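You operate a simulated robot arm through the tools that you are given. There is no shell and no other tool. Be economical: measure what you need, move in short steps, check, and stop when the job is done.

Carry out the task below with a simulated robot arm. There is one attempt and no reset: what you move stays moved.

JOB
Run the hose till it stops spitting, then shut the water off.
Fine: the nozzle stays in its holder; shut both its lever and the hose valve. Where these are worked on the way, their far stop is far enough and under half their travel is too little: hose valve.

The check looks at the end state, three seconds after you hand in, the way a careful person would. Anything else that was tipped, shoved, dropped, spilled or broken makes it a failure.

ROBOT AND FRAMES
A 6-joint arm with a four-finger gripper on a trunk, on a base that drives. Base frame: it is fixed to the floor where the robot stands at the start and does not move with it; the origin is under the middle of the robot, x ahead of it, y to its left, z up; the surface under the hand at the start is at about z = 880. Readings come in mm, rad, newtons and seconds.
With the tool pointing down near the work surface it reaches from about 500 to 900 mm from the robot's upright axis, wherever it stands. Its first joint turns from -2.897 to 2.897 rad. Places, roughly: bleed screw [300, 800, 400]; far branch valve [300, 1200, 600]; hose valve [800, 200, 1000]; inlet valve [500, 1300, 1000]; left branch valve [300, 1000, 600]; near branch valve [300, 1300, 600]; nozzle lever [600, 400, 1100]; outlet valve [300, 900, 800]; pressure knob [400, 700, 600]; pump switch [400, 800, 600]; tap lever [800, 700, 1000]; white pull knob [500, 800, 900]. Payload 3.43 kg.
The TCP is the grasp point between the finger pads, 30 mm short of the fingertips. In the tool frame z runs along the fingers and y along their closing line. Largest opening 120 mm; the body of the gripper starts 85 mm behind the TCP.
Orientation is that of the tool frame in the base frame, as [roll, pitch, yaw] about the fixed x, y, z axes, in that order (R = Rz(yaw) Ry(pitch) Rx(roll)). With the fingers straight down and closing along the base's y, the tool's x points along the base's -x, its y along +y and its z along -z.

CONTROLS
- The arm moves only by the tool send_rows. Its argument "moves" is a list of rows, each an object of numbers (a shift or turn left out is 0, a gripper value left out holds the last): "jaw": the gripper command, from -1 (fully open) to 1 (shut), values between in proportion; "x", "y", "z": the shift along the base's x, y, z in units of 300 mm (1.0 is 300 mm); "wx", "wy", "wz": the turn, a rotation vector about the base's x, y, z in units of 120 degrees (1.0 is 120 degrees). In form: [{"jaw": .., "x": .., "y": .., "z": .., "wx": .., "wy": .., "wz": ..}, ...]. A call has 1 to 12 rows; each row is the pose to reach, as a shift and turn from the pose commanded when the call began. A call with a number of a shift or a turn outside -1 to 1 is refused whole. Each row takes 0.2 s and may step no farther than 50 mm and 0.15 rad from the row before; otherwise, or with a gripper value out of range, the whole call is refused. A pose out of reach is approached as far as the arm can. The call stops where the force on the tool passes 60 N (or 10 N more than at its start, if that is more) or the arm is blocked; 0.2 s more then pass. The fingers move at their own pace and stop on an object; they squeeze with about 35 N. The grip force told is the motor's: it shows also when the fingers shut on nothing. Time passes only in rows, and 0.2 s behind the last, so rows that repeat a pose let the fingers close. The reply holds the time, the measured pose of the TCP, the force on the tool along the base axes, the opening and the grip force, in the units named above and with some noise, with the torque about the TCP (base axes, N m) and any sound that the robot's microphone picked up.
- Cameras (640 x 400 px; columns grow to the right, rows downward): "scene" is now at [70.8, 191.4, 1714.9]; the picture's right is [-0.09, -1.00, 0.00], its down [-0.06, 0.01, -1.00] and it looks along [0.99, -0.09, -0.06] (base axes); focal length 214 px, centre (320, 200). "wrist" rides on the gripper at [71, -17, -120] in the tool frame; the picture's right is [0.23, 0.97, 0.00], its down [-0.81, 0.19, -0.55] and it looks along [-0.54, 0.13, 0.83] (tool axes); focal length 275 px, centre (320, 200). There is no depth. A picture from a camera that has moved, and an enlarged one, comes with that camera's place and axes in the base frame and with its lens. The place of the scene camera against the robot may be out by one fixed shift of up to 12 mm in any direction.
- camera(camera): a new picture of that camera. The clock stands still meanwhile.
- move_column(by): slides the trunk up (or, below 0, down) by that many mm; the arm and the scene camera ride with it, the base frame stays. It gives what a move gives, with no picture.
- base_move(legs): drives the robot by 1 to 6 legs, each [ahead, left, turn to the left] in mm, mm and rad, along the robot's own axes; the way and the turn of a leg run together, so that a leg with both is an arc; at most 1500 mm and 3.142 rad a leg. The arm and the cameras ride along, it lands a little off, and it stops where it bumps. It gives what a move gives.
- head_to(pan, tilt): turns the head with the scene camera to pan (to the left, within 2.094 rad either way) and tilt (down, from -0.506 to 1.204), counted from straight ahead of the robot. It gives what a move gives.
- close_up(camera, box): a new picture of the part [left, top, right, bottom] of that camera's present view, enlarged. The clock stands still meanwhile.
- finish_job(): hands the job in; it is judged then, once.

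Work in short steps. Places have to be worked out from the pictures, the camera data and where the tool is seen: move nearer, look again, correct. Check each grasp and each placing, and mend what went wrong. You have 120 turns and 90 pictures in all, those below and enlarged ones among them. Open the gripper and draw the arm clear of the work before you hand the job in, unless the task says otherwise; then end with one line.

The tools are called after ">>>" as a command line: name --argument value ..., lists and objects as JSON in quotes. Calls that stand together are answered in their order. send_rows: Moves the arm, as the interface text tells. Its arguments: {"type":"object","properties":{"moves":{"type":"array"}},"required":["moves"]} The other tools are called the same way: move_column (by) slides the trunk up or down; base_move (legs) drives the base; head_to (pan, tilt) turns the head that bears the scene camera; camera (camera) takes a picture; close_up (camera, box) takes an enlarged picture of a part of a camera's view; finish_job () hands the job in.

At the start:

```text
time_s: 0.0
eef_pos: [294.1, 272.3, 1393.3]
tcp_rot: [-3.141, -0.002, 3.141]
ft_force: [0.5, 0.1, 0.0]
moment: [0.0, 0.01, 0.0]
grip_width: 119.8
finger_force: 0.0
trunk travel left (down, up): [-225.0, 315.0]
robot x, y, heading: [4.5, -2.1, -0.002]
head pan, tilt: [2.1, 1.201]
```

scene: 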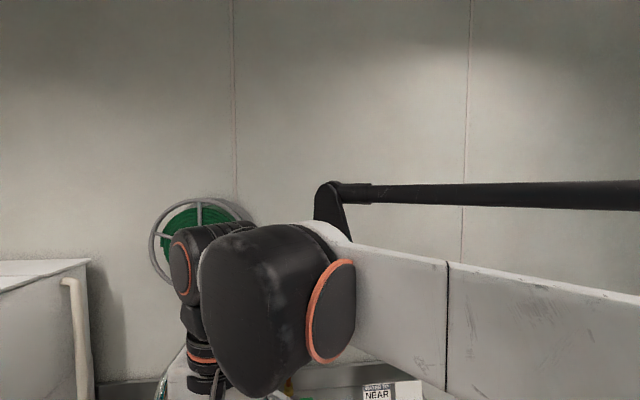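
wrist: 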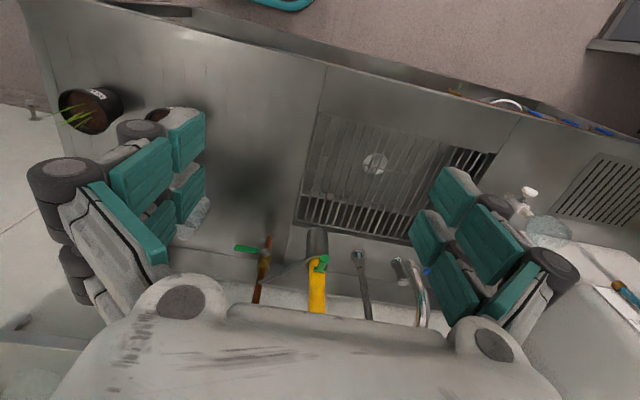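

The scene view is blocked by the arm, so I tilt the head down to look at the work area.

>>> head_to --pan 0.15 --tilt 0.7

>>> camera --camera "scene"

>>> close_up --camera "wrist" --box '[200, 180, 460, 340]'

```text
time_s: 1.9
eef_pos: [293.7, 272.7, 1392.8]
tcp_rot: [-3.14, -0.002, -3.141]
ft_force: [0.0, 0.1, -0.6]
moment: [-0.02, 0.01, -0.01]
grip_width: 120.1
finger_force: 0.1
trunk travel left (down, up): [-225.0, 315.0]
robot x, y, heading: [2.5, 0.0, 0.001]
head pan, tilt: [0.15, 0.7]
```

```text
87 pictures are left
camera scene: at [70.8, 191.6, 1714.9], right [-0.09, -1.0, 0.0], down [-0.06, 0.01, -1.0], along [0.99, -0.09, -0.06], focal length 214 px, centre (320, 200)
```

scene: 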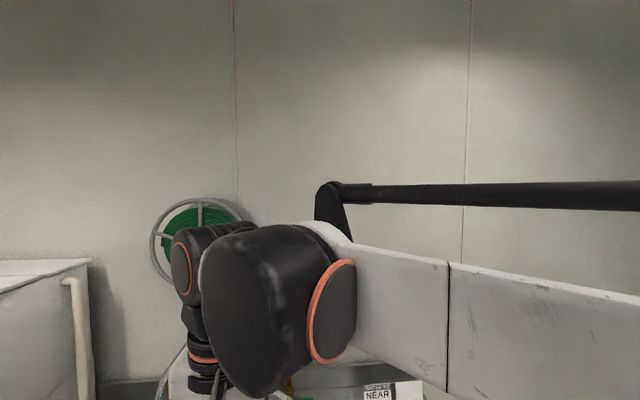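

```text
2.46 times, centred on (330, 260) of wrist
camera zoom: at [224.6, 255.7, 1513.5], right [-0.23, 0.97, 0.0], down [0.81, 0.19, 0.55], along [0.54, 0.13, -0.83], focal length 678 px, centre (295, 52)
```

zoom: 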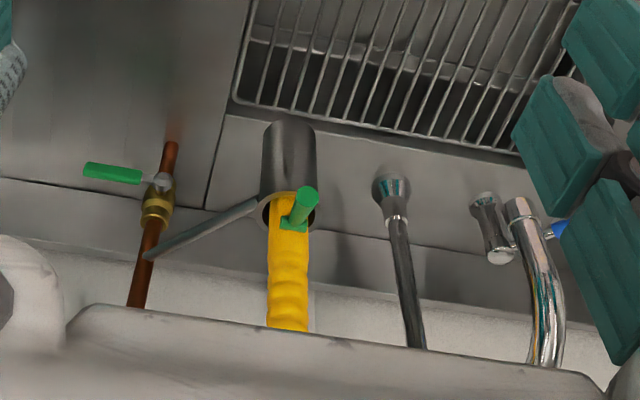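

The reported head angles changed but the picture didn't, so I'll try the head again with a different value.

>>> head_to --pan 0.3 --tilt 0.5

>>> camera --camera "scene"

```text
time_s: 2.6
eef_pos: [295.0, 272.7, 1392.3]
tcp_rot: [-3.139, 0.0, 3.141]
ft_force: [-0.8, 0.5, 0.8]
moment: [0.01, -0.01, 0.01]
grip_width: 120.1
finger_force: 0.0
trunk travel left (down, up): [-225.0, 315.0]
robot x, y, heading: [1.0, -0.4, -0.005]
head pan, tilt: [0.3, 0.499]
```

```text
85 pictures are left
camera scene: at [70.8, 191.7, 1715.0], right [-0.09, -1.0, 0.0], down [-0.06, 0.0, -1.0], along [0.99, -0.09, -0.06], focal length 214 px, centre (320, 200)
```

scene: 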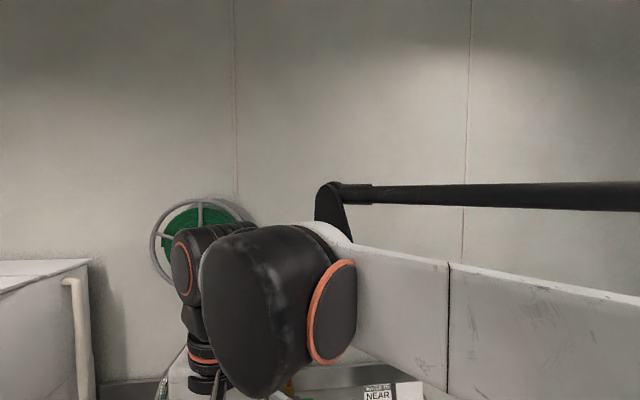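

The scene camera doesn't answer the head, so I'll use the wrist camera. I pitch the tool 30° forward in place to see the levers more frontally.

>>> send_rows --moves '[{"jaw": -1, "wy": -0.0625}, {"wy": -0.125}, {"wy": -0.1875}, {"wy": -0.25}, {"wy": -0.25}]'

>>> camera --camera "wrist"

```text
time_s: 3.8
eef_pos: [293.9, 274.9, 1393.5]
tcp_rot: [3.141, 0.527, -3.141]
ft_force: [0.4, 0.9, -0.6]
moment: [0.0, -0.01, -0.02]
grip_width: 120.0
finger_force: 0.0
trunk travel left (down, up): [-225.0, 315.0]
robot x, y, heading: [-1.7, -1.8, -0.003]
head pan, tilt: [0.3, 0.499]
```

```text
84 pictures are left
camera wrist: at [173.9, 256.4, 1462.1], right [-0.2, 0.97, -0.12], down [0.42, 0.19, 0.88], along [0.88, 0.13, -0.45], focal length 275 px, centre (320, 200)
```

wrist: 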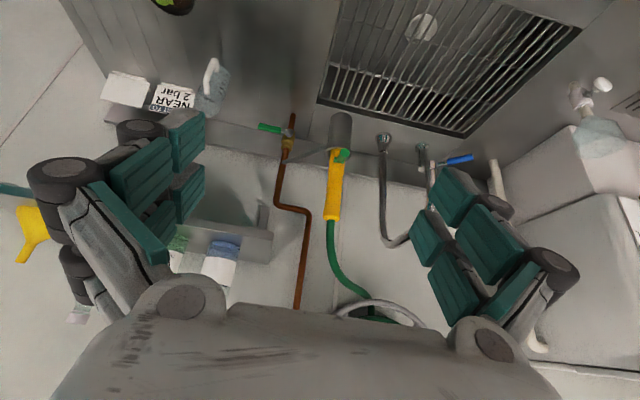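

I zoom in on the hose valve, nozzle, and the sign.

>>> close_up --camera "wrist" --box '[240, 90, 400, 190]'

>>> close_up --camera "wrist" --box '[90, 50, 250, 150]'

```text
4.00 times, centred on (320, 140) of wrist
camera zoom: at [173.9, 256.4, 1462.1], right [-0.2, 0.97, -0.12], down [0.42, 0.19, 0.88], along [0.88, 0.13, -0.45], focal length 1101 px, centre (320, 440)
```

zoom: 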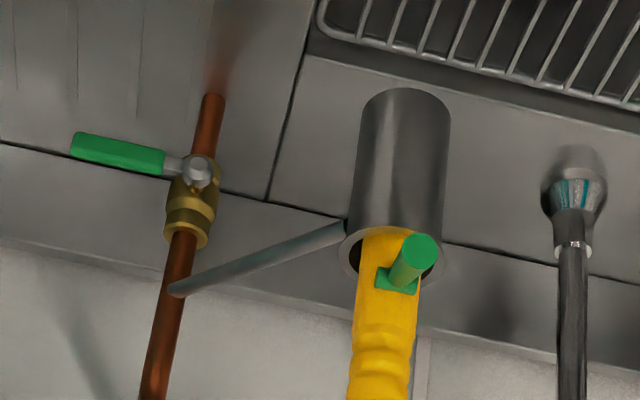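

```text
4.00 times, centred on (170, 100) of wrist
camera zoom: at [173.9, 256.4, 1462.1], right [-0.2, 0.97, -0.12], down [0.42, 0.19, 0.88], along [0.88, 0.13, -0.45], focal length 1101 px, centre (920, 600)
```

zoom: 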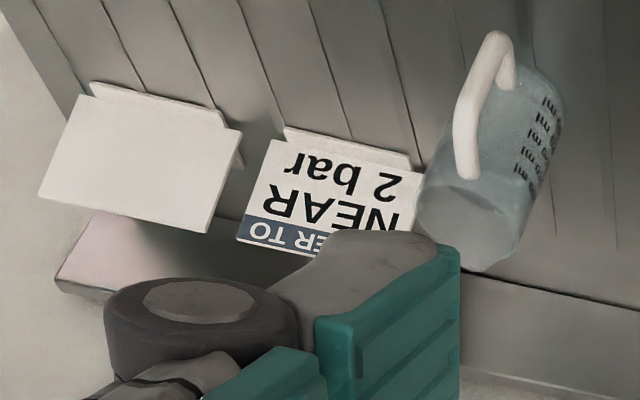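

The nozzle lever comes out near (622, 360, 1115) and the hose valve pivot near (797, 237, 953). I move closer for a better view.

>>> send_rows --moves '[{"x": 0.08, "z": -0.1}, {"x": 0.16, "z": -0.2}, {"x": 0.24, "z": -0.3}, {"x": 0.33, "z": -0.4}, {"x": 0.33, "z": -0.5}, {"x": 0.33, "z": -0.5}]'

>>> camera --camera "wrist"

```text
time_s: 5.2
eef_pos: [395.2, 275.4, 1240.0]
tcp_rot: [-3.141, 0.523, 3.14]
ft_force: [-0.8, 0.4, -0.6]
moment: [0.04, -0.04, 0.0]
grip_width: 120.3
finger_force: 0.1
trunk travel left (down, up): [-225.0, 315.0]
robot x, y, heading: [0.5, -0.8, -0.002]
head pan, tilt: [0.3, 0.499]
```

```text
81 pictures are left
camera wrist: at [273.9, 258.0, 1308.3], right [-0.2, 0.97, -0.12], down [0.43, 0.19, 0.88], along [0.88, 0.13, -0.45], focal length 275 px, centre (320, 200)
```

wrist: 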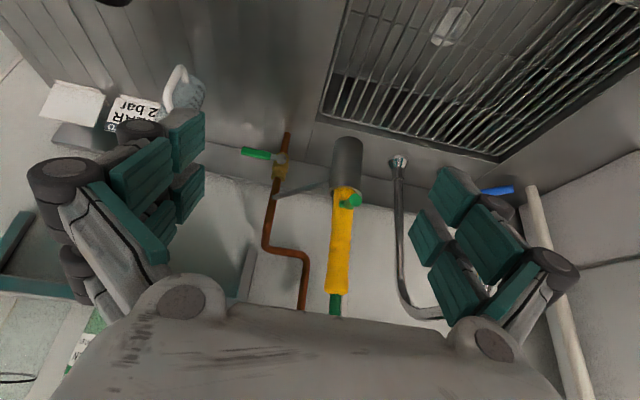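

>>> close_up --camera "wrist" --box '[235, 110, 395, 210]'

>>> camera --camera "scene"

```text
4.00 times, centred on (315, 160) of wrist
camera zoom: at [273.9, 258.0, 1308.3], right [-0.2, 0.97, -0.12], down [0.43, 0.19, 0.88], along [0.88, 0.13, -0.45], focal length 1101 px, centre (340, 360)
```

zoom: 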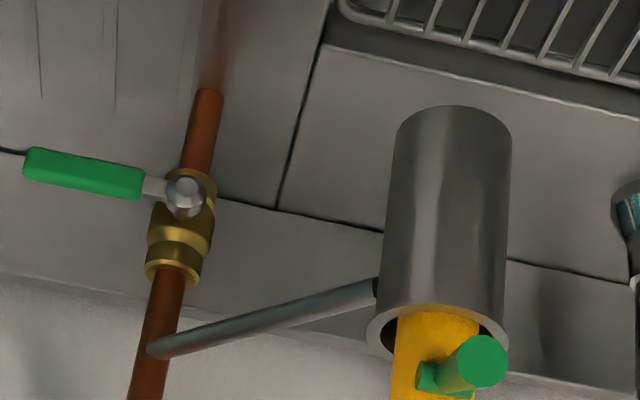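

```text
79 pictures are left
camera scene: at [66.6, 226.6, 1674.0], right [0.3, -0.96, 0.0], down [-0.46, -0.14, -0.88], along [0.84, 0.26, -0.48], focal length 214 px, centre (320, 200)
```

scene: 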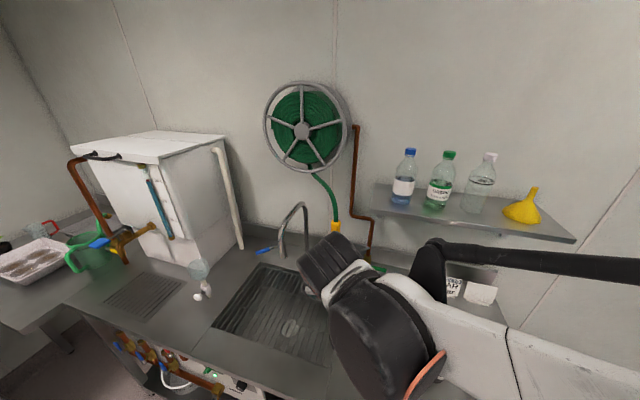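

The scene camera now follows, having lagged until time passed. I move the gripper right and yaw left for a side view of the nozzle lever, and clear the scene view.

>>> send_rows --moves '[{"x": 0.03, "y": -0.1, "z": -0.04, "wz": 0.06}, {"x": 0.06, "y": -0.2, "z": -0.08, "wz": 0.12}, {"x": 0.1, "y": -0.3, "z": -0.12, "wz": 0.18}, {"x": 0.13, "y": -0.4, "z": -0.16, "wz": 0.24}, {"x": 0.16, "y": -0.5, "z": -0.2, "wz": 0.3}, {"x": 0.16, "y": -0.5, "z": -0.2, "wz": 0.3}]'

>>> camera --camera "wrist"

>>> close_up --camera "scene" --box '[260, 200, 420, 300]'

```text
time_s: 6.6
eef_pos: [443.7, 122.9, 1182.4]
tcp_rot: [3.141, 0.523, -2.514]
ft_force: [0.7, -0.2, -1.0]
moment: [-0.02, -0.01, 0.02]
grip_width: 120.0
finger_force: 0.0
trunk travel left (down, up): [-225.0, 315.0]
robot x, y, heading: [1.4, -0.2, -0.002]
head pan, tilt: [0.3, 0.499]
```

```text
78 pictures are left
camera wrist: at [356.3, 36.3, 1252.1], right [-0.73, 0.67, -0.11], down [0.23, 0.41, 0.88], along [0.64, 0.62, -0.45], focal length 275 px, centre (320, 200)
```

wrist: 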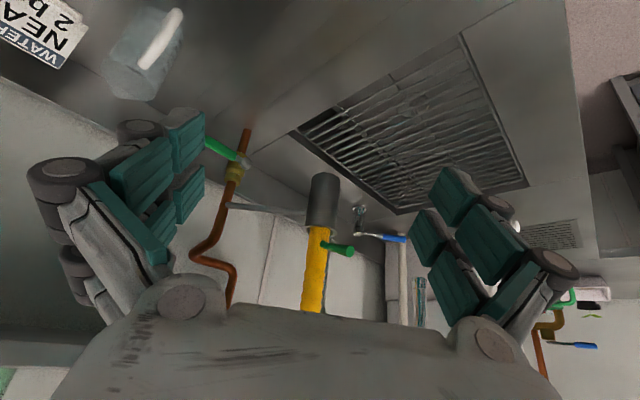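

```text
4.00 times, centred on (340, 250) of scene
camera zoom: at [66.8, 226.6, 1674.0], right [0.3, -0.96, 0.0], down [-0.46, -0.14, -0.88], along [0.84, 0.26, -0.48], focal length 858 px, centre (240, 0)
```

zoom: 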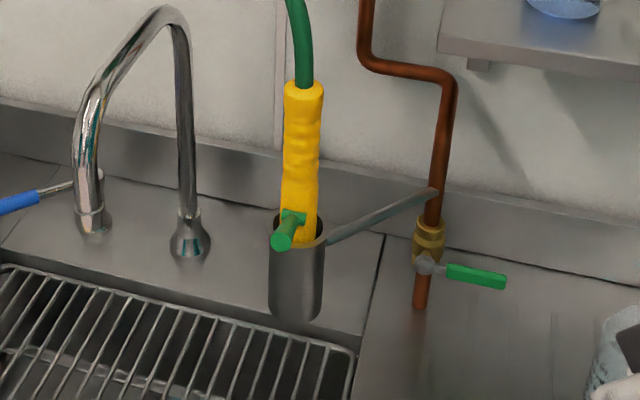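

>>> close_up --camera "wrist" --box '[280, 160, 408, 240]'

>>> close_up --camera "scene" --box '[312, 220, 392, 270]'

```text
5.00 times, centred on (344, 200) of wrist
camera zoom: at [356.3, 36.3, 1252.1], right [-0.73, 0.67, -0.11], down [0.23, 0.41, 0.88], along [0.64, 0.62, -0.45], focal length 1376 px, centre (200, 200)
```

zoom: 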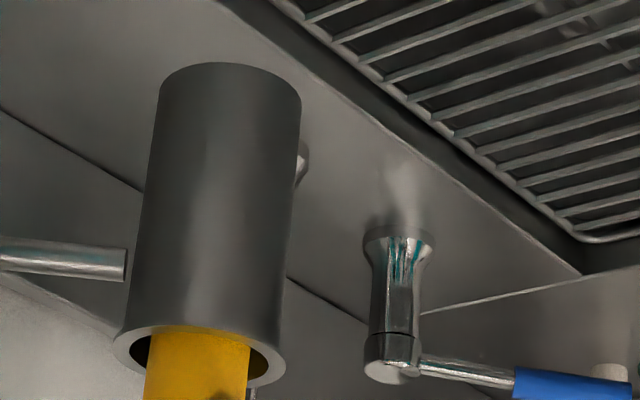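

```text
8.00 times, centred on (352, 245) of scene
camera zoom: at [66.8, 226.6, 1674.0], right [0.3, -0.96, 0.0], down [-0.46, -0.14, -0.88], along [0.84, 0.26, -0.48], focal length 1716 px, centre (64, -160)
```

zoom: 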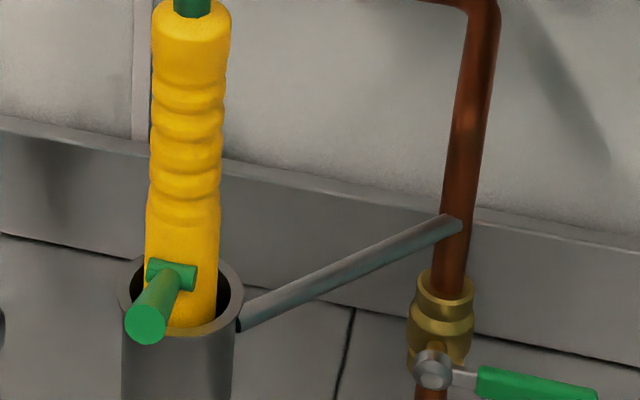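

>>> close_up --camera "wrist" --box '[290, 210, 386, 270]'

```text
6.67 times, centred on (338, 240) of wrist
camera zoom: at [356.3, 36.3, 1252.1], right [-0.73, 0.67, -0.11], down [0.23, 0.41, 0.88], along [0.64, 0.62, -0.45], focal length 1835 px, centre (200, -67)
```

zoom: 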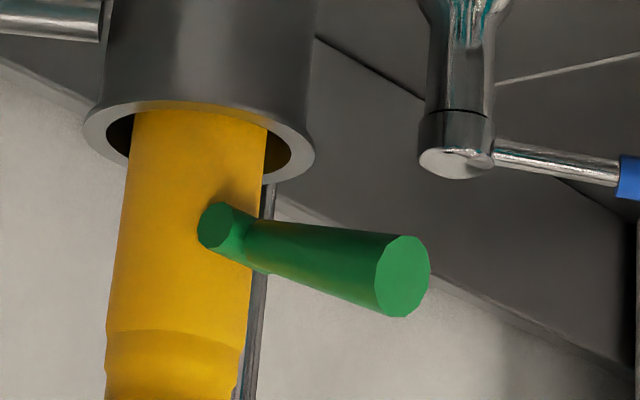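

Geometry so far: nozzle lever pivot ≈ (658, 354, 1113), rod tip ≈ (605, 356, 1129), hinged about a y-axis. Hose valve pivot ≈ (797, 236, 957), lever pointing -y to about y=147. I'll bring closed fingertips above the nozzle lever's tip.

>>> send_rows --moves '[{"jaw": 1, "x": 0.063, "y": 0.097, "z": 0.08, "wz": -0.0375}, {"x": 0.126, "y": 0.194, "z": 0.16, "wz": -0.075}, {"x": 0.189, "y": 0.29, "z": 0.16, "wz": -0.1125}, {"x": 0.252, "y": 0.387, "z": 0.16, "wz": -0.15}, {"x": 0.315, "y": 0.484, "z": 0.16, "wz": -0.1875}, {"x": 0.378, "y": 0.58, "z": 0.16, "wz": -0.225}, {"x": 0.44, "y": 0.677, "z": 0.16, "wz": -0.2625}, {"x": 0.5, "y": 0.774, "z": 0.16, "wz": -0.3}, {"x": 0.5, "y": 0.774, "z": 0.1, "wz": -0.3}]'

>>> camera --camera "wrist"

>>> camera --camera "scene"

```text
time_s: 8.6
eef_pos: [590.3, 356.7, 1214.2]
tcp_rot: [-3.141, 0.524, 3.141]
ft_force: [-0.5, 0.1, 0.0]
moment: [-0.01, -0.01, -0.02]
grip_width: 0.2
finger_force: 33.8
trunk travel left (down, up): [-225.0, 315.0]
robot x, y, heading: [0.8, 6.3, -0.005]
head pan, tilt: [0.3, 0.499]
```

```text
73 pictures are left
camera wrist: at [470.0, 338.7, 1282.7], right [-0.2, 0.97, -0.12], down [0.43, 0.19, 0.88], along [0.88, 0.13, -0.45], focal length 275 px, centre (320, 200)
```

wrist: 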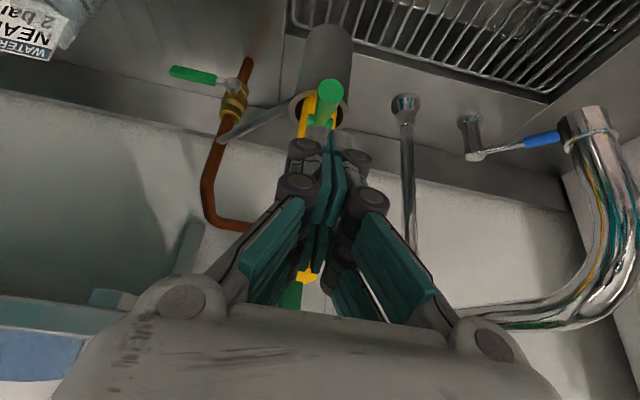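

```text
72 pictures are left
camera scene: at [51.7, 255.8, 1672.9], right [0.61, -0.79, 0.0], down [-0.39, -0.3, -0.87], along [0.69, 0.54, -0.49], focal length 214 px, centre (320, 200)
```

scene: 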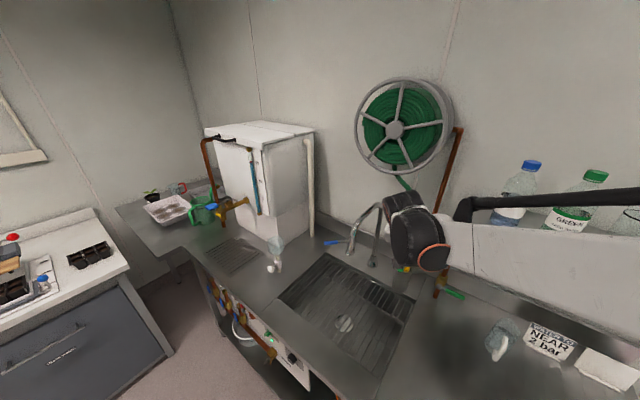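

>>> close_up --camera "wrist" --box '[272, 70, 384, 140]'

```text
5.71 times, centred on (328, 105) of wrist
camera zoom: at [470.0, 338.7, 1282.7], right [-0.2, 0.97, -0.12], down [0.43, 0.19, 0.88], along [0.88, 0.13, -0.45], focal length 1573 px, centre (274, 743)
```

zoom: 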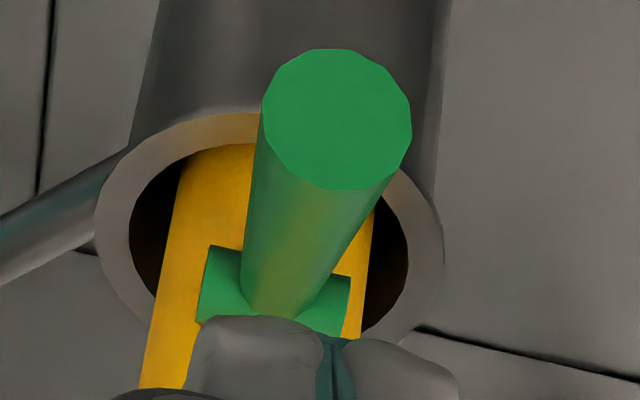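

The fingertips sit right over the rod tip. I go forward 10 mm and press down in small steps, watching force and sound.

>>> send_rows --moves '[{"x": 0.033, "z": -0.05}, {"x": 0.033, "z": -0.1}, {"x": 0.033, "z": -0.14}, {"x": 0.033, "z": -0.16}, {"x": 0.033, "z": -0.175}, {"x": 0.033, "z": -0.19}]'

```text
time_s: 10.0
eef_pos: [602.4, 355.0, 1159.0]
tcp_rot: [3.141, 0.523, 3.14]
ft_force: [0.6, 0.1, 0.5]
moment: [0.0, 0.01, 0.0]
grip_width: 0.0
finger_force: 33.3
trunk travel left (down, up): [-225.0, 315.0]
robot x, y, heading: [3.5, -1.3, -0.002]
head pan, tilt: [0.3, 0.499]
```

>>> send_rows --moves '[{"z": -0.012}, {"z": -0.024}, {"z": -0.036}, {"z": -0.048}]'

>>> close_up --camera "wrist" --box '[272, 70, 384, 140]'

```text
time_s: 11.0
eef_pos: [602.0, 355.2, 1143.2]
tcp_rot: [-3.139, 0.524, 3.141]
ft_force: [-0.9, 0.6, -0.2]
moment: [-0.03, -0.03, 0.03]
grip_width: 0.2
finger_force: 33.7
trunk travel left (down, up): [-225.0, 315.0]
robot x, y, heading: [-0.1, 2.8, 0.002]
head pan, tilt: [0.3, 0.499]
```

```text
5.71 times, centred on (328, 105) of wrist
camera zoom: at [480.7, 338.3, 1210.8], right [-0.2, 0.97, -0.12], down [0.43, 0.19, 0.88], along [0.88, 0.13, -0.45], focal length 1573 px, centre (274, 743)
```

zoom: 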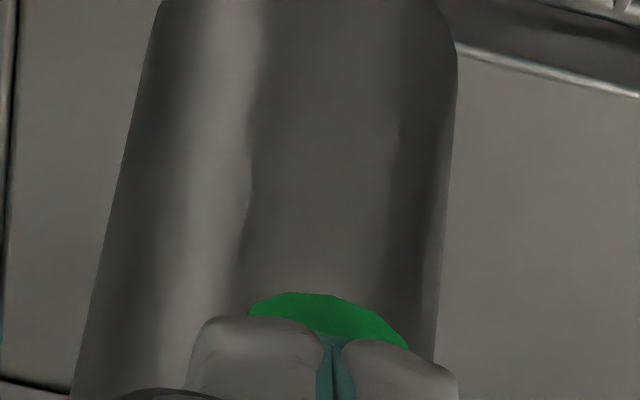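

>>> camera --camera "wrist"

>>> close_up --camera "scene" --box '[360, 190, 480, 310]'

```text
69 pictures are left
camera wrist: at [480.7, 338.3, 1210.8], right [-0.2, 0.97, -0.12], down [0.43, 0.19, 0.88], along [0.88, 0.13, -0.45], focal length 275 px, centre (320, 200)
```

wrist: 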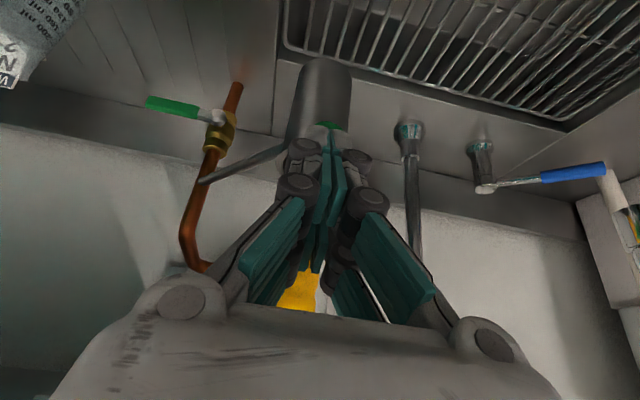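

```text
3.33 times, centred on (420, 250) of scene
camera zoom: at [53.5, 253.6, 1673.5], right [0.59, -0.81, 0.0], down [-0.39, -0.28, -0.88], along [0.71, 0.52, -0.48], focal length 715 px, centre (-13, 33)
```

zoom: 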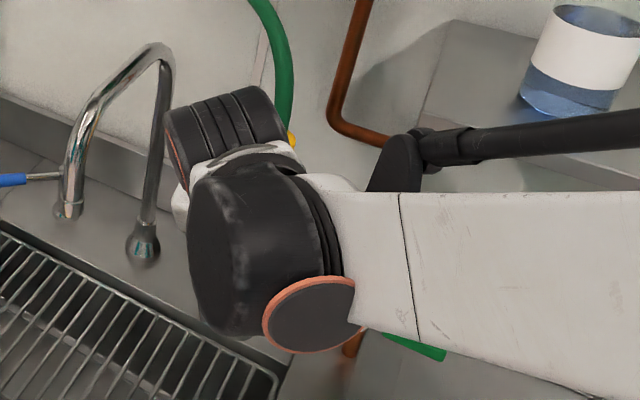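

Can't tell whether the lever moved; I lift back up to check its angle.

>>> send_rows --moves '[{"z": 0.12}, {"x": -0.1, "z": 0.2}, {"x": -0.2, "z": 0.2}, {"x": -0.3, "z": 0.2}, {"x": -0.3, "z": 0.2}]'

>>> close_up --camera "wrist" --box '[240, 60, 400, 160]'

```text
time_s: 11.8
eef_pos: [622.2, 355.6, 1178.5]
tcp_rot: [3.141, 0.523, 3.065]
ft_force: [-0.1, -0.3, -0.5]
moment: [0.01, 0.01, 0.01]
grip_width: 0.0
finger_force: 33.2
trunk travel left (down, up): [-225.0, 315.0]
robot x, y, heading: [-4.5, -3.5, -0.006]
head pan, tilt: [0.3, 0.499]
stopped in row 4: the arm was blocked; the commanded pose is now the measured one
```

```text
4.00 times, centred on (320, 110) of wrist
camera zoom: at [500.9, 347.4, 1246.7], right [-0.12, 0.99, -0.11], down [0.44, 0.16, 0.88], along [0.89, 0.06, -0.45], focal length 1101 px, centre (320, 560)
```

zoom: 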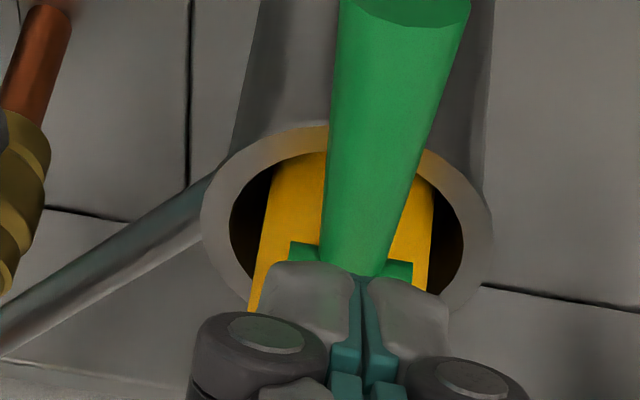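

Odd: the arm got blocked and drifted forward with no tool force. I try a small pure retreat up to see how it responds.

>>> send_rows --moves '[{"z": 0.05}, {"z": 0.1}, {"z": 0.15}]'

>>> camera --camera "scene"

```text
time_s: 12.7
eef_pos: [639.5, 345.0, 1218.2]
tcp_rot: [3.142, 0.524, 3.038]
ft_force: [0.5, -0.1, -0.6]
moment: [0.0, -0.02, -0.02]
grip_width: 0.1
finger_force: 33.2
trunk travel left (down, up): [-225.0, 315.0]
robot x, y, heading: [-1.3, 0.4, 0.001]
head pan, tilt: [0.3, 0.499]
```

```text
66 pictures are left
camera scene: at [60.9, 244.4, 1680.9], right [0.48, -0.88, 0.0], down [-0.36, -0.2, -0.91], along [0.8, 0.44, -0.41], focal length 214 px, centre (320, 200)
```

scene: 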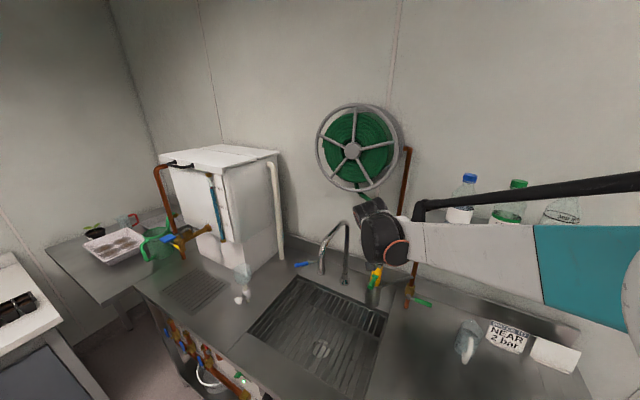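

>>> send_rows --moves '[{"x": -0.05, "y": 0.01, "wz": 0.02}, {"x": -0.1, "y": 0.025, "wz": 0.035}, {"x": -0.16, "y": 0.036, "wz": 0.049}, {"x": -0.16, "y": 0.036, "wz": 0.049}]'

>>> camera --camera "scene"

>>> camera --camera "wrist"

```text
time_s: 13.8
eef_pos: [640.0, 309.2, 1212.4]
tcp_rot: [-3.14, 0.524, 3.044]
ft_force: [0.1, 0.0, 0.0]
moment: [-0.03, 0.03, 0.01]
grip_width: 0.0
finger_force: 33.4
trunk travel left (down, up): [-225.0, 315.0]
robot x, y, heading: [0.7, 0.9, -0.003]
head pan, tilt: [0.3, 0.499]
stopped in row 4: the arm was blocked; the commanded pose is now the measured one
```

```text
65 pictures are left
camera scene: at [65.4, 239.8, 1685.5], right [0.43, -0.9, 0.0], down [-0.33, -0.16, -0.93], along [0.84, 0.4, -0.37], focal length 214 px, centre (320, 200)
```

scene: 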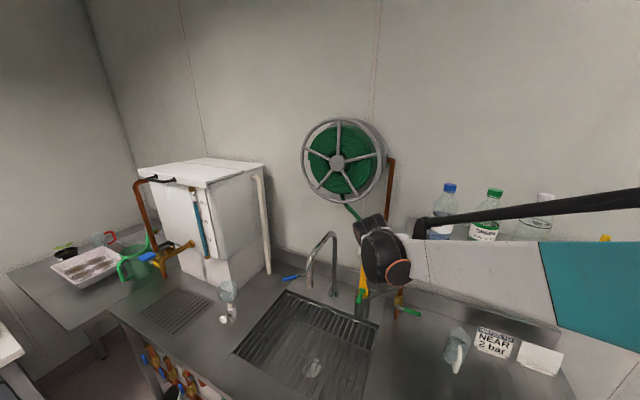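

```text
64 pictures are left
camera wrist: at [518.7, 304.9, 1280.7], right [-0.1, 0.99, -0.12], down [0.44, 0.15, 0.88], along [0.89, 0.04, -0.45], focal length 275 px, centre (320, 200)
```

wrist: 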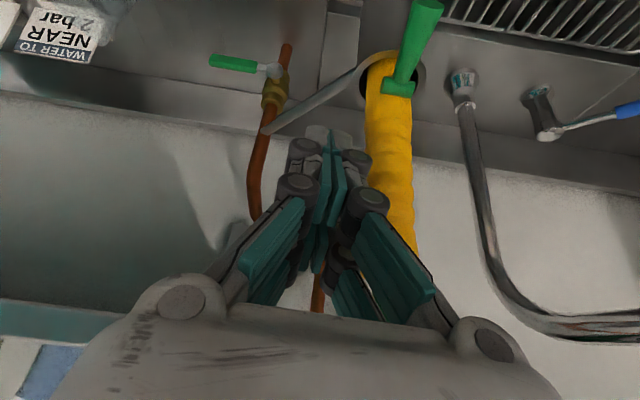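

The arm links seem to be pressing against the head (its pan/tilt is being pushed as the arm reaches left/high). Rather than fight that, I back the base up a bit so the arm is stretched further out, and look.

>>> base_move --legs '[[-120, 0, 0]]'

>>> camera --camera "wrist"

>>> camera --camera "scene"

```text
time_s: 15.1
eef_pos: [514.2, 312.0, 1214.3]
tcp_rot: [-3.141, 0.527, 3.049]
ft_force: [-0.8, 0.5, -0.1]
moment: [0.02, -0.03, -0.02]
grip_width: 0.0
finger_force: 33.6
trunk travel left (down, up): [-225.0, 315.0]
robot x, y, heading: [-126.2, -1.3, 0.008]
head pan, tilt: [0.3, 0.499]
```

```text
63 pictures are left
camera wrist: at [391.3, 306.5, 1282.0], right [-0.11, 0.99, -0.12], down [0.44, 0.15, 0.88], along [0.89, 0.04, -0.45], focal length 275 px, centre (320, 200)
```

wrist: 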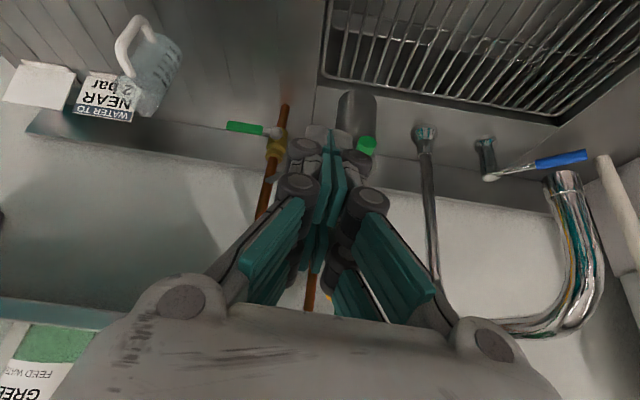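

```text
62 pictures are left
camera scene: at [-61.5, 240.0, 1684.6], right [0.44, -0.9, 0.0], down [-0.34, -0.16, -0.93], along [0.83, 0.4, -0.37], focal length 214 px, centre (320, 200)
```

scene: 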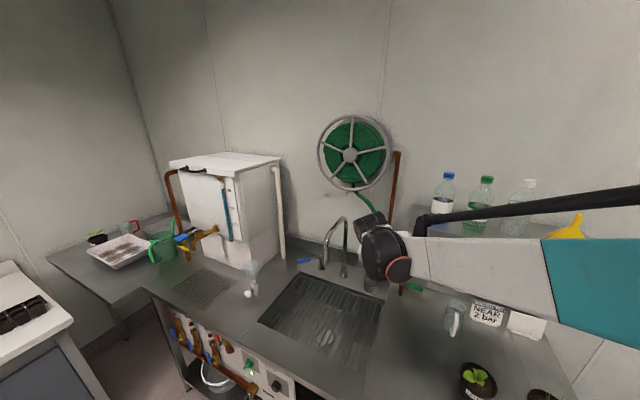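

I'll drive back another 100, then left 300, so the levers lie in front/right of the robot, away from the head side.

>>> base_move --legs '[[-100, 0, 0], [0, 300, 0]]'

>>> camera --camera "scene"

```text
time_s: 17.9
eef_pos: [411.5, 625.5, 1212.7]
tcp_rot: [-3.14, 0.524, 3.057]
ft_force: [-0.2, 0.0, -0.2]
moment: [-0.05, 0.04, -0.02]
grip_width: 0.2
finger_force: 33.0
trunk travel left (down, up): [-225.0, 315.0]
robot x, y, heading: [-223.2, 302.4, 0.009]
head pan, tilt: [0.3, 0.499]
```

```text
61 pictures are left
camera scene: at [-163.3, 548.6, 1681.4], right [0.45, -0.89, 0.0], down [-0.36, -0.18, -0.91], along [0.82, 0.41, -0.41], focal length 214 px, centre (320, 200)
```

scene: 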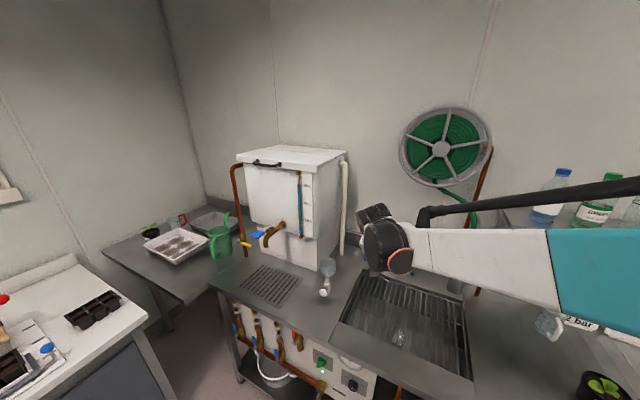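

Now swing the arm back to the right (y≈340) and point the head toward the sink.

>>> send_rows --moves '[{"y": -0.16, "wz": 0.02}, {"y": -0.32, "wz": 0.04}, {"y": -0.48, "wz": 0.04}, {"y": -0.64, "wz": 0.04}, {"y": -0.8, "wz": 0.04}, {"y": -0.92, "wz": 0.04}, {"y": -0.92, "wz": 0.04}]'

>>> head_to --pan -0.15 --tilt 0.55

>>> camera --camera "scene"

```text
time_s: 19.5
eef_pos: [413.7, 347.1, 1212.5]
tcp_rot: [3.14, 0.524, -3.141]
ft_force: [-0.7, -0.3, 0.0]
moment: [0.02, 0.03, 0.02]
grip_width: 0.0
finger_force: 33.5
trunk travel left (down, up): [-225.0, 315.0]
robot x, y, heading: [-219.9, 308.8, 0.009]
head pan, tilt: [0.3, 0.499]
```

```text
time_s: 20.4
eef_pos: [413.4, 348.1, 1213.5]
tcp_rot: [-3.142, 0.523, 3.141]
ft_force: [0.2, -0.2, -0.1]
moment: [0.01, -0.03, 0.02]
grip_width: 0.0
finger_force: 33.5
trunk travel left (down, up): [-225.0, 315.0]
robot x, y, heading: [-227.4, 307.7, 0.012]
head pan, tilt: [-0.15, 0.55]
```

```text
60 pictures are left
camera scene: at [-156.9, 493.7, 1669.4], right [-0.14, -0.99, 0.0], down [-0.52, 0.07, -0.85], along [0.84, -0.12, -0.52], focal length 214 px, centre (320, 200)
```

scene: 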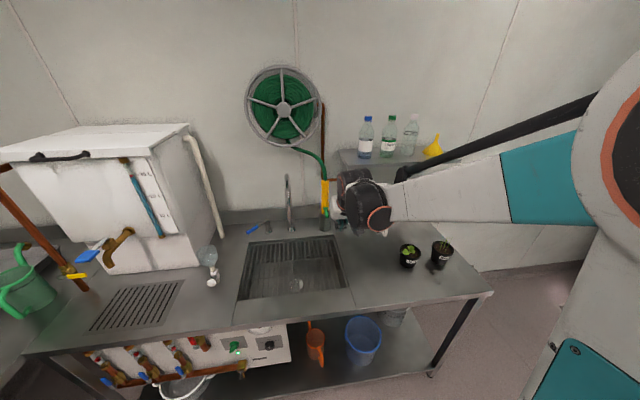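

Excellent; arm tracks properly and the view is clear. Zoom on the nozzle.

>>> close_up --camera "scene" --box '[300, 170, 380, 220]'

>>> close_up --camera "wrist" --box '[240, 90, 400, 190]'

```text
8.00 times, centred on (340, 195) of scene
camera zoom: at [-156.9, 493.7, 1669.4], right [-0.14, -0.99, 0.0], down [-0.52, 0.07, -0.85], along [0.84, -0.12, -0.52], focal length 1716 px, centre (160, 240)
```

zoom: 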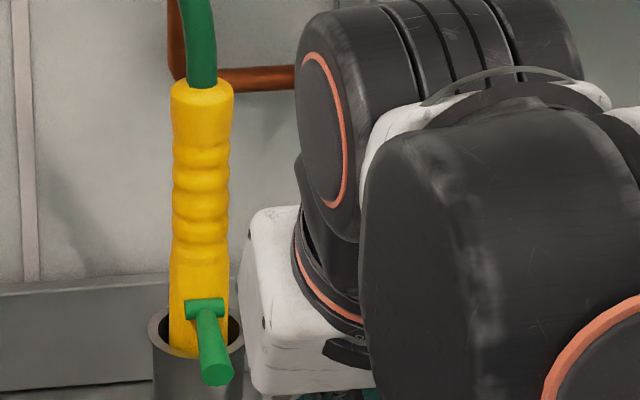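

```text
4.00 times, centred on (320, 140) of wrist
camera zoom: at [292.4, 330.3, 1281.3], right [-0.2, 0.97, -0.12], down [0.43, 0.19, 0.88], along [0.88, 0.13, -0.45], focal length 1101 px, centre (320, 440)
```

zoom: 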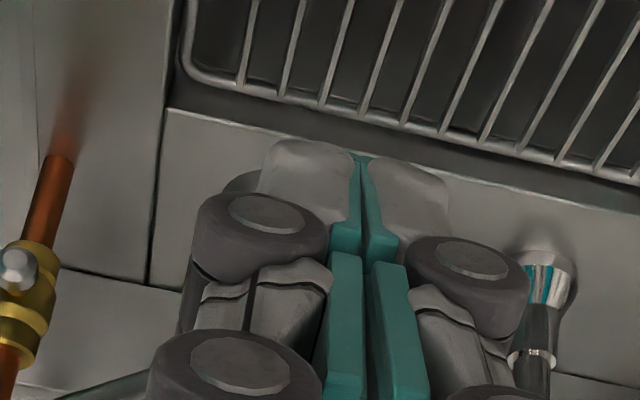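

The lever now sits lower (tip z ≈ 1108), so it moved easily downward with the press. I return above it and continue pressing down to the stop.

>>> send_rows --moves '[{"x": 0.157, "y": 0.01}, {"x": 0.315, "y": 0.023}, {"x": 0.472, "y": 0.023}, {"x": 0.628, "y": 0.023}, {"x": 0.628, "y": 0.023, "z": -0.12}, {"x": 0.628, "y": 0.023, "z": -0.22}, {"x": 0.628, "y": 0.023, "z": -0.24}, {"x": 0.628, "y": 0.023, "z": -0.26}, {"x": 0.628, "y": 0.023, "z": -0.28}]'

>>> close_up --camera "scene" --box '[300, 170, 380, 220]'

```text
time_s: 22.4
eef_pos: [599.3, 355.6, 1129.5]
tcp_rot: [-3.141, 0.525, -3.141]
ft_force: [0.2, 0.1, 0.1]
moment: [-0.01, 0.0, -0.03]
grip_width: 0.1
finger_force: 33.6
trunk travel left (down, up): [-225.0, 315.0]
robot x, y, heading: [-220.5, 306.9, 0.018]
head pan, tilt: [-0.15, 0.55]
```

```text
8.00 times, centred on (340, 195) of scene
camera zoom: at [-156.5, 493.6, 1669.4], right [-0.14, -0.99, 0.0], down [-0.52, 0.07, -0.85], along [0.84, -0.12, -0.52], focal length 1716 px, centre (160, 240)
```

zoom: 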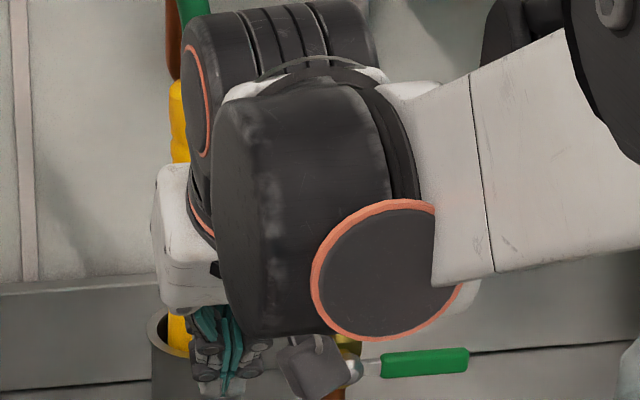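

>>> send_rows --moves '[{"z": -0.02}, {"z": -0.04}, {"z": -0.06}, {"z": -0.08}]'

>>> close_up --camera "wrist" --box '[240, 60, 400, 160]'

```text
time_s: 23.2
eef_pos: [595.3, 355.4, 1119.7]
tcp_rot: [-3.14, 0.538, 3.141]
ft_force: [-12.0, 0.3, 45.9]
moment: [0.02, -1.19, 0.01]
grip_width: 5.9
finger_force: 33.3
trunk travel left (down, up): [-225.0, 315.0]
robot x, y, heading: [-224.0, 306.4, 0.013]
head pan, tilt: [-0.15, 0.55]
stopped in row 4: the force on the tool passed its limit at 68 N (the readings are from after the stop); the commanded pose is now the measured one
```

```text
4.00 times, centred on (320, 110) of wrist
camera zoom: at [474.2, 337.9, 1187.0], right [-0.2, 0.97, -0.12], down [0.41, 0.19, 0.89], along [0.89, 0.13, -0.44], focal length 1101 px, centre (320, 560)
```

zoom: 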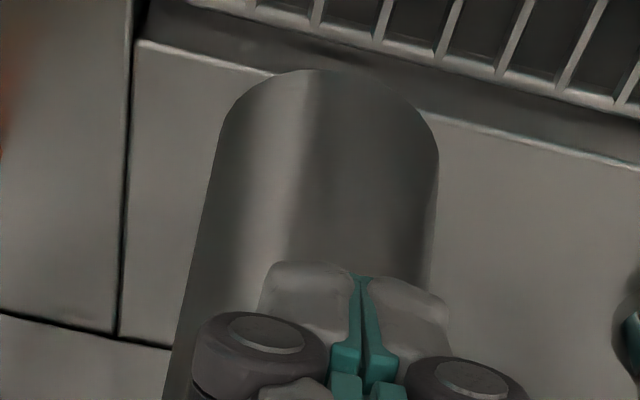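

Hard stop reached (68 N). I lift off and check the lever's angle.

>>> send_rows --moves '[{"z": 0.06}, {"z": 0.2}, {"x": -0.15, "z": 0.25}, {"x": -0.3, "z": 0.25}, {"x": -0.45, "z": 0.25}, {"x": -0.45, "z": 0.25}]'

>>> close_up --camera "scene" --box '[290, 180, 370, 230]'

```text
time_s: 24.6
eef_pos: [463.4, 355.9, 1187.7]
tcp_rot: [-3.14, 0.529, -3.142]
ft_force: [-0.2, 0.6, 0.1]
moment: [-0.01, -0.02, -0.01]
grip_width: 0.0
finger_force: 33.1
trunk travel left (down, up): [-225.0, 315.0]
robot x, y, heading: [-224.9, 303.9, 0.014]
head pan, tilt: [-0.15, 0.55]
```

```text
8.00 times, centred on (330, 205) of scene
camera zoom: at [-156.9, 493.8, 1669.3], right [-0.14, -0.99, 0.0], down [-0.52, 0.07, -0.85], along [0.84, -0.12, -0.52], focal length 1716 px, centre (240, 160)
```

zoom: 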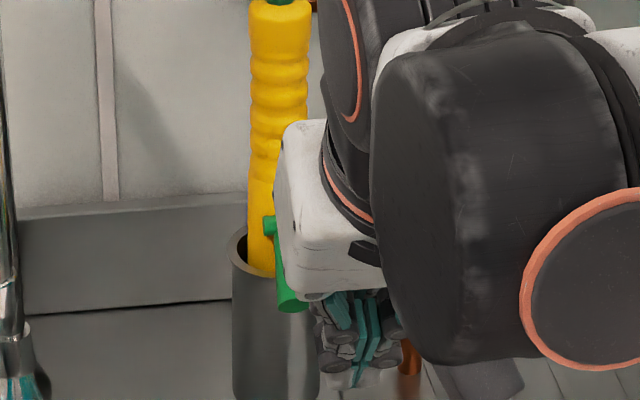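

The lever is now at its lower stop. Next the hose valve: I move to its front at right and pitch the closed fingers toward horizontal to act as a poker.

>>> send_rows --moves '[{"x": 0.03, "y": -0.09, "z": -0.03, "wy": -0.049}, {"x": 0.06, "y": -0.18, "z": -0.06, "wy": -0.098}, {"x": 0.1, "y": -0.28, "z": -0.1, "wy": -0.146}, {"x": 0.13, "y": -0.37, "z": -0.16, "wy": -0.195}, {"x": 0.17, "y": -0.46, "z": -0.22, "wy": -0.244}, {"x": 0.2, "y": -0.56, "z": -0.3, "wy": -0.292}, {"x": 0.2, "y": -0.56, "z": -0.3, "wy": -0.292}]'

>>> camera --camera "wrist"

>>> camera --camera "scene"

```text
time_s: 26.2
eef_pos: [524.1, 185.5, 1099.1]
tcp_rot: [3.141, 1.141, -3.141]
ft_force: [0.9, -0.3, 0.1]
moment: [-0.01, -0.01, 0.03]
grip_width: 0.0
finger_force: 33.2
trunk travel left (down, up): [-225.0, 315.0]
robot x, y, heading: [-230.5, 307.5, 0.013]
head pan, tilt: [-0.15, 0.55]
```

```text
54 pictures are left
camera wrist: at [386.2, 168.0, 1084.4], right [-0.1, 0.97, -0.21], down [-0.17, 0.19, 0.97], along [0.98, 0.13, 0.14], focal length 275 px, centre (320, 200)
```

wrist: 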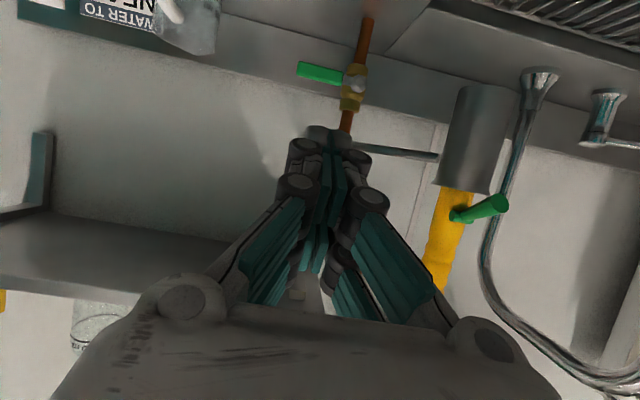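

```text
53 pictures are left
camera scene: at [-156.9, 493.4, 1669.5], right [-0.14, -0.99, 0.0], down [-0.52, 0.07, -0.85], along [0.84, -0.12, -0.52], focal length 214 px, centre (320, 200)
```

scene: 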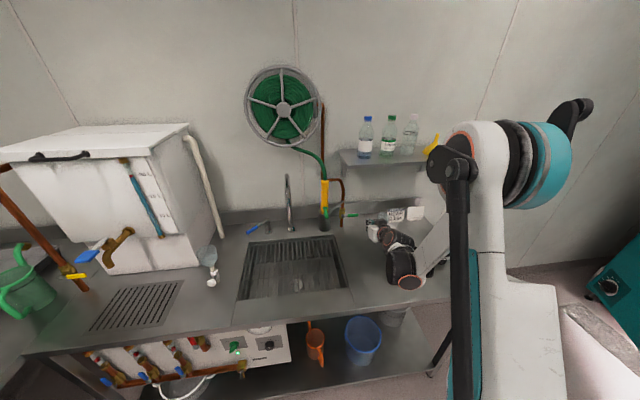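

>>> close_up --camera "wrist" --box '[280, 30, 440, 130]'

>>> close_up --camera "scene" --box '[300, 160, 460, 260]'

```text
4.00 times, centred on (360, 80) of wrist
camera zoom: at [386.2, 168.0, 1084.4], right [-0.1, 0.97, -0.21], down [-0.17, 0.19, 0.97], along [0.98, 0.13, 0.14], focal length 1101 px, centre (160, 680)
```

zoom: 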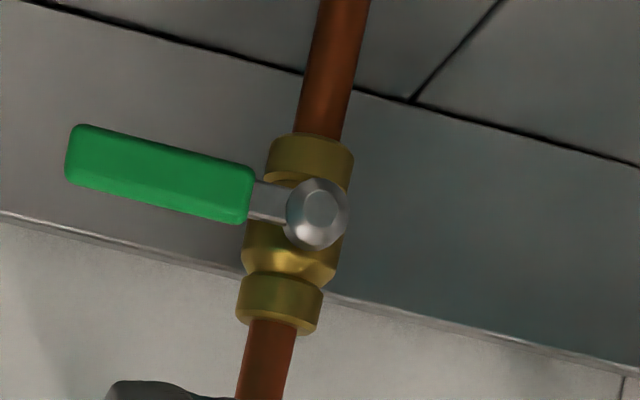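

```text
4.00 times, centred on (380, 210) of scene
camera zoom: at [-156.9, 493.4, 1669.5], right [-0.14, -0.99, 0.0], down [-0.52, 0.07, -0.85], along [0.84, -0.12, -0.52], focal length 858 px, centre (80, 160)
```

zoom: 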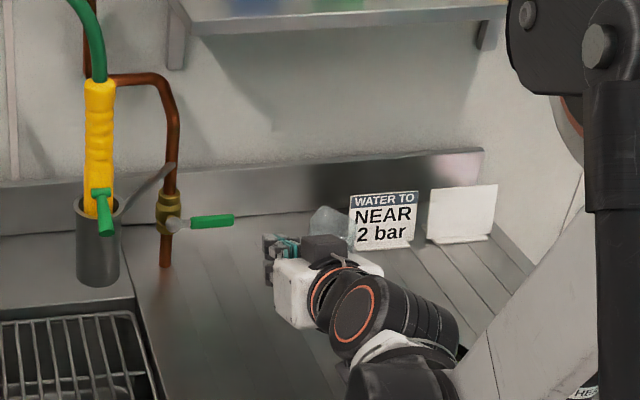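

Pivot refined to ≈ (796, 236, 963); handle spans y≈153–217, bottom z≈953. I lower the poker to below the handle level, still well in front.

>>> send_rows --moves '[{"x": 0.07, "y": -0.02, "z": -0.11}, {"x": 0.14, "y": -0.05, "z": -0.22}, {"x": 0.21, "y": -0.05, "z": -0.33}, {"x": 0.28, "y": -0.05, "z": -0.44}, {"x": 0.4, "y": -0.05, "z": -0.553}, {"x": 0.55, "y": -0.05, "z": -0.553}, {"x": 0.55, "y": -0.05, "z": -0.553}]'

>>> camera --camera "wrist"

>>> close_up --camera "scene" --box '[300, 160, 460, 260]'

```text
time_s: 27.9
eef_pos: [689.1, 169.7, 934.0]
tcp_rot: [-3.141, 1.139, -3.141]
ft_force: [0.8, -0.3, 0.3]
moment: [0.01, 0.01, -0.02]
grip_width: 0.0
finger_force: 33.6
trunk travel left (down, up): [-225.0, 315.0]
robot x, y, heading: [-221.7, 308.9, 0.012]
head pan, tilt: [-0.15, 0.55]
```

```text
50 pictures are left
camera wrist: at [551.1, 152.0, 918.6], right [-0.1, 0.97, -0.21], down [-0.16, 0.19, 0.97], along [0.98, 0.13, 0.14], focal length 275 px, centre (320, 200)
```

wrist: 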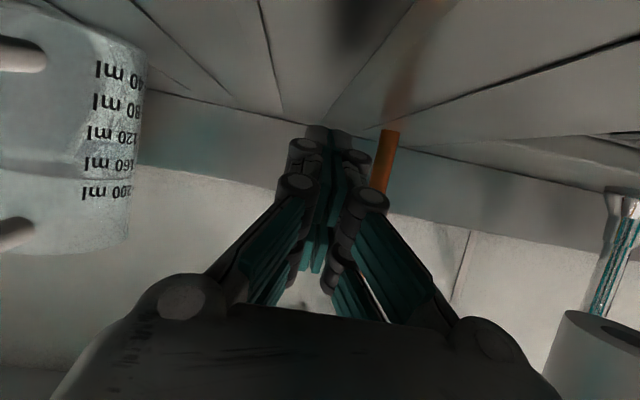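

```text
4.00 times, centred on (380, 210) of scene
camera zoom: at [-156.8, 493.6, 1669.4], right [-0.14, -0.99, 0.0], down [-0.52, 0.07, -0.85], along [0.84, -0.12, -0.52], focal length 858 px, centre (80, 160)
```

zoom: 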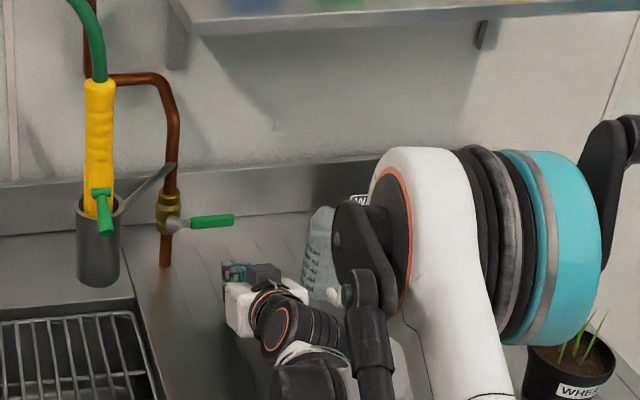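

Jug clearance is fine. I slide forward so the poker lies under the handle, then check.

>>> send_rows --moves '[{"x": 0.1}, {"x": 0.2}, {"x": 0.3}, {"x": 0.3}]'

>>> close_up --camera "scene" --box '[310, 180, 390, 230]'

```text
time_s: 28.9
eef_pos: [779.7, 170.1, 931.0]
tcp_rot: [-3.142, 1.139, 3.141]
ft_force: [0.3, -0.8, -1.0]
moment: [-0.01, -0.02, -0.01]
grip_width: 0.0
finger_force: 33.2
trunk travel left (down, up): [-225.0, 315.0]
robot x, y, heading: [-223.8, 309.2, 0.012]
head pan, tilt: [-0.15, 0.55]
```

```text
8.00 times, centred on (350, 205) of scene
camera zoom: at [-156.4, 493.6, 1669.4], right [-0.14, -0.99, 0.0], down [-0.52, 0.07, -0.85], along [0.84, -0.12, -0.52], focal length 1716 px, centre (80, 160)
```

zoom: 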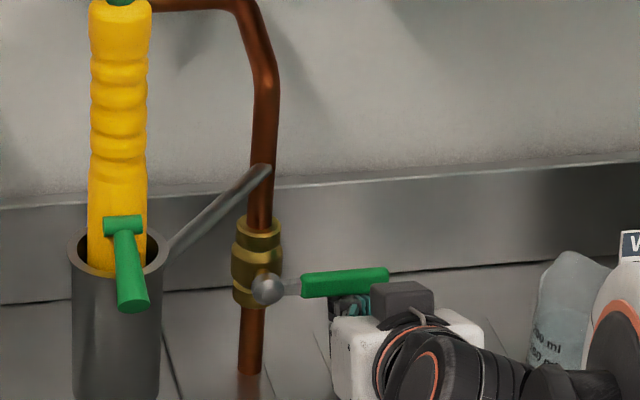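

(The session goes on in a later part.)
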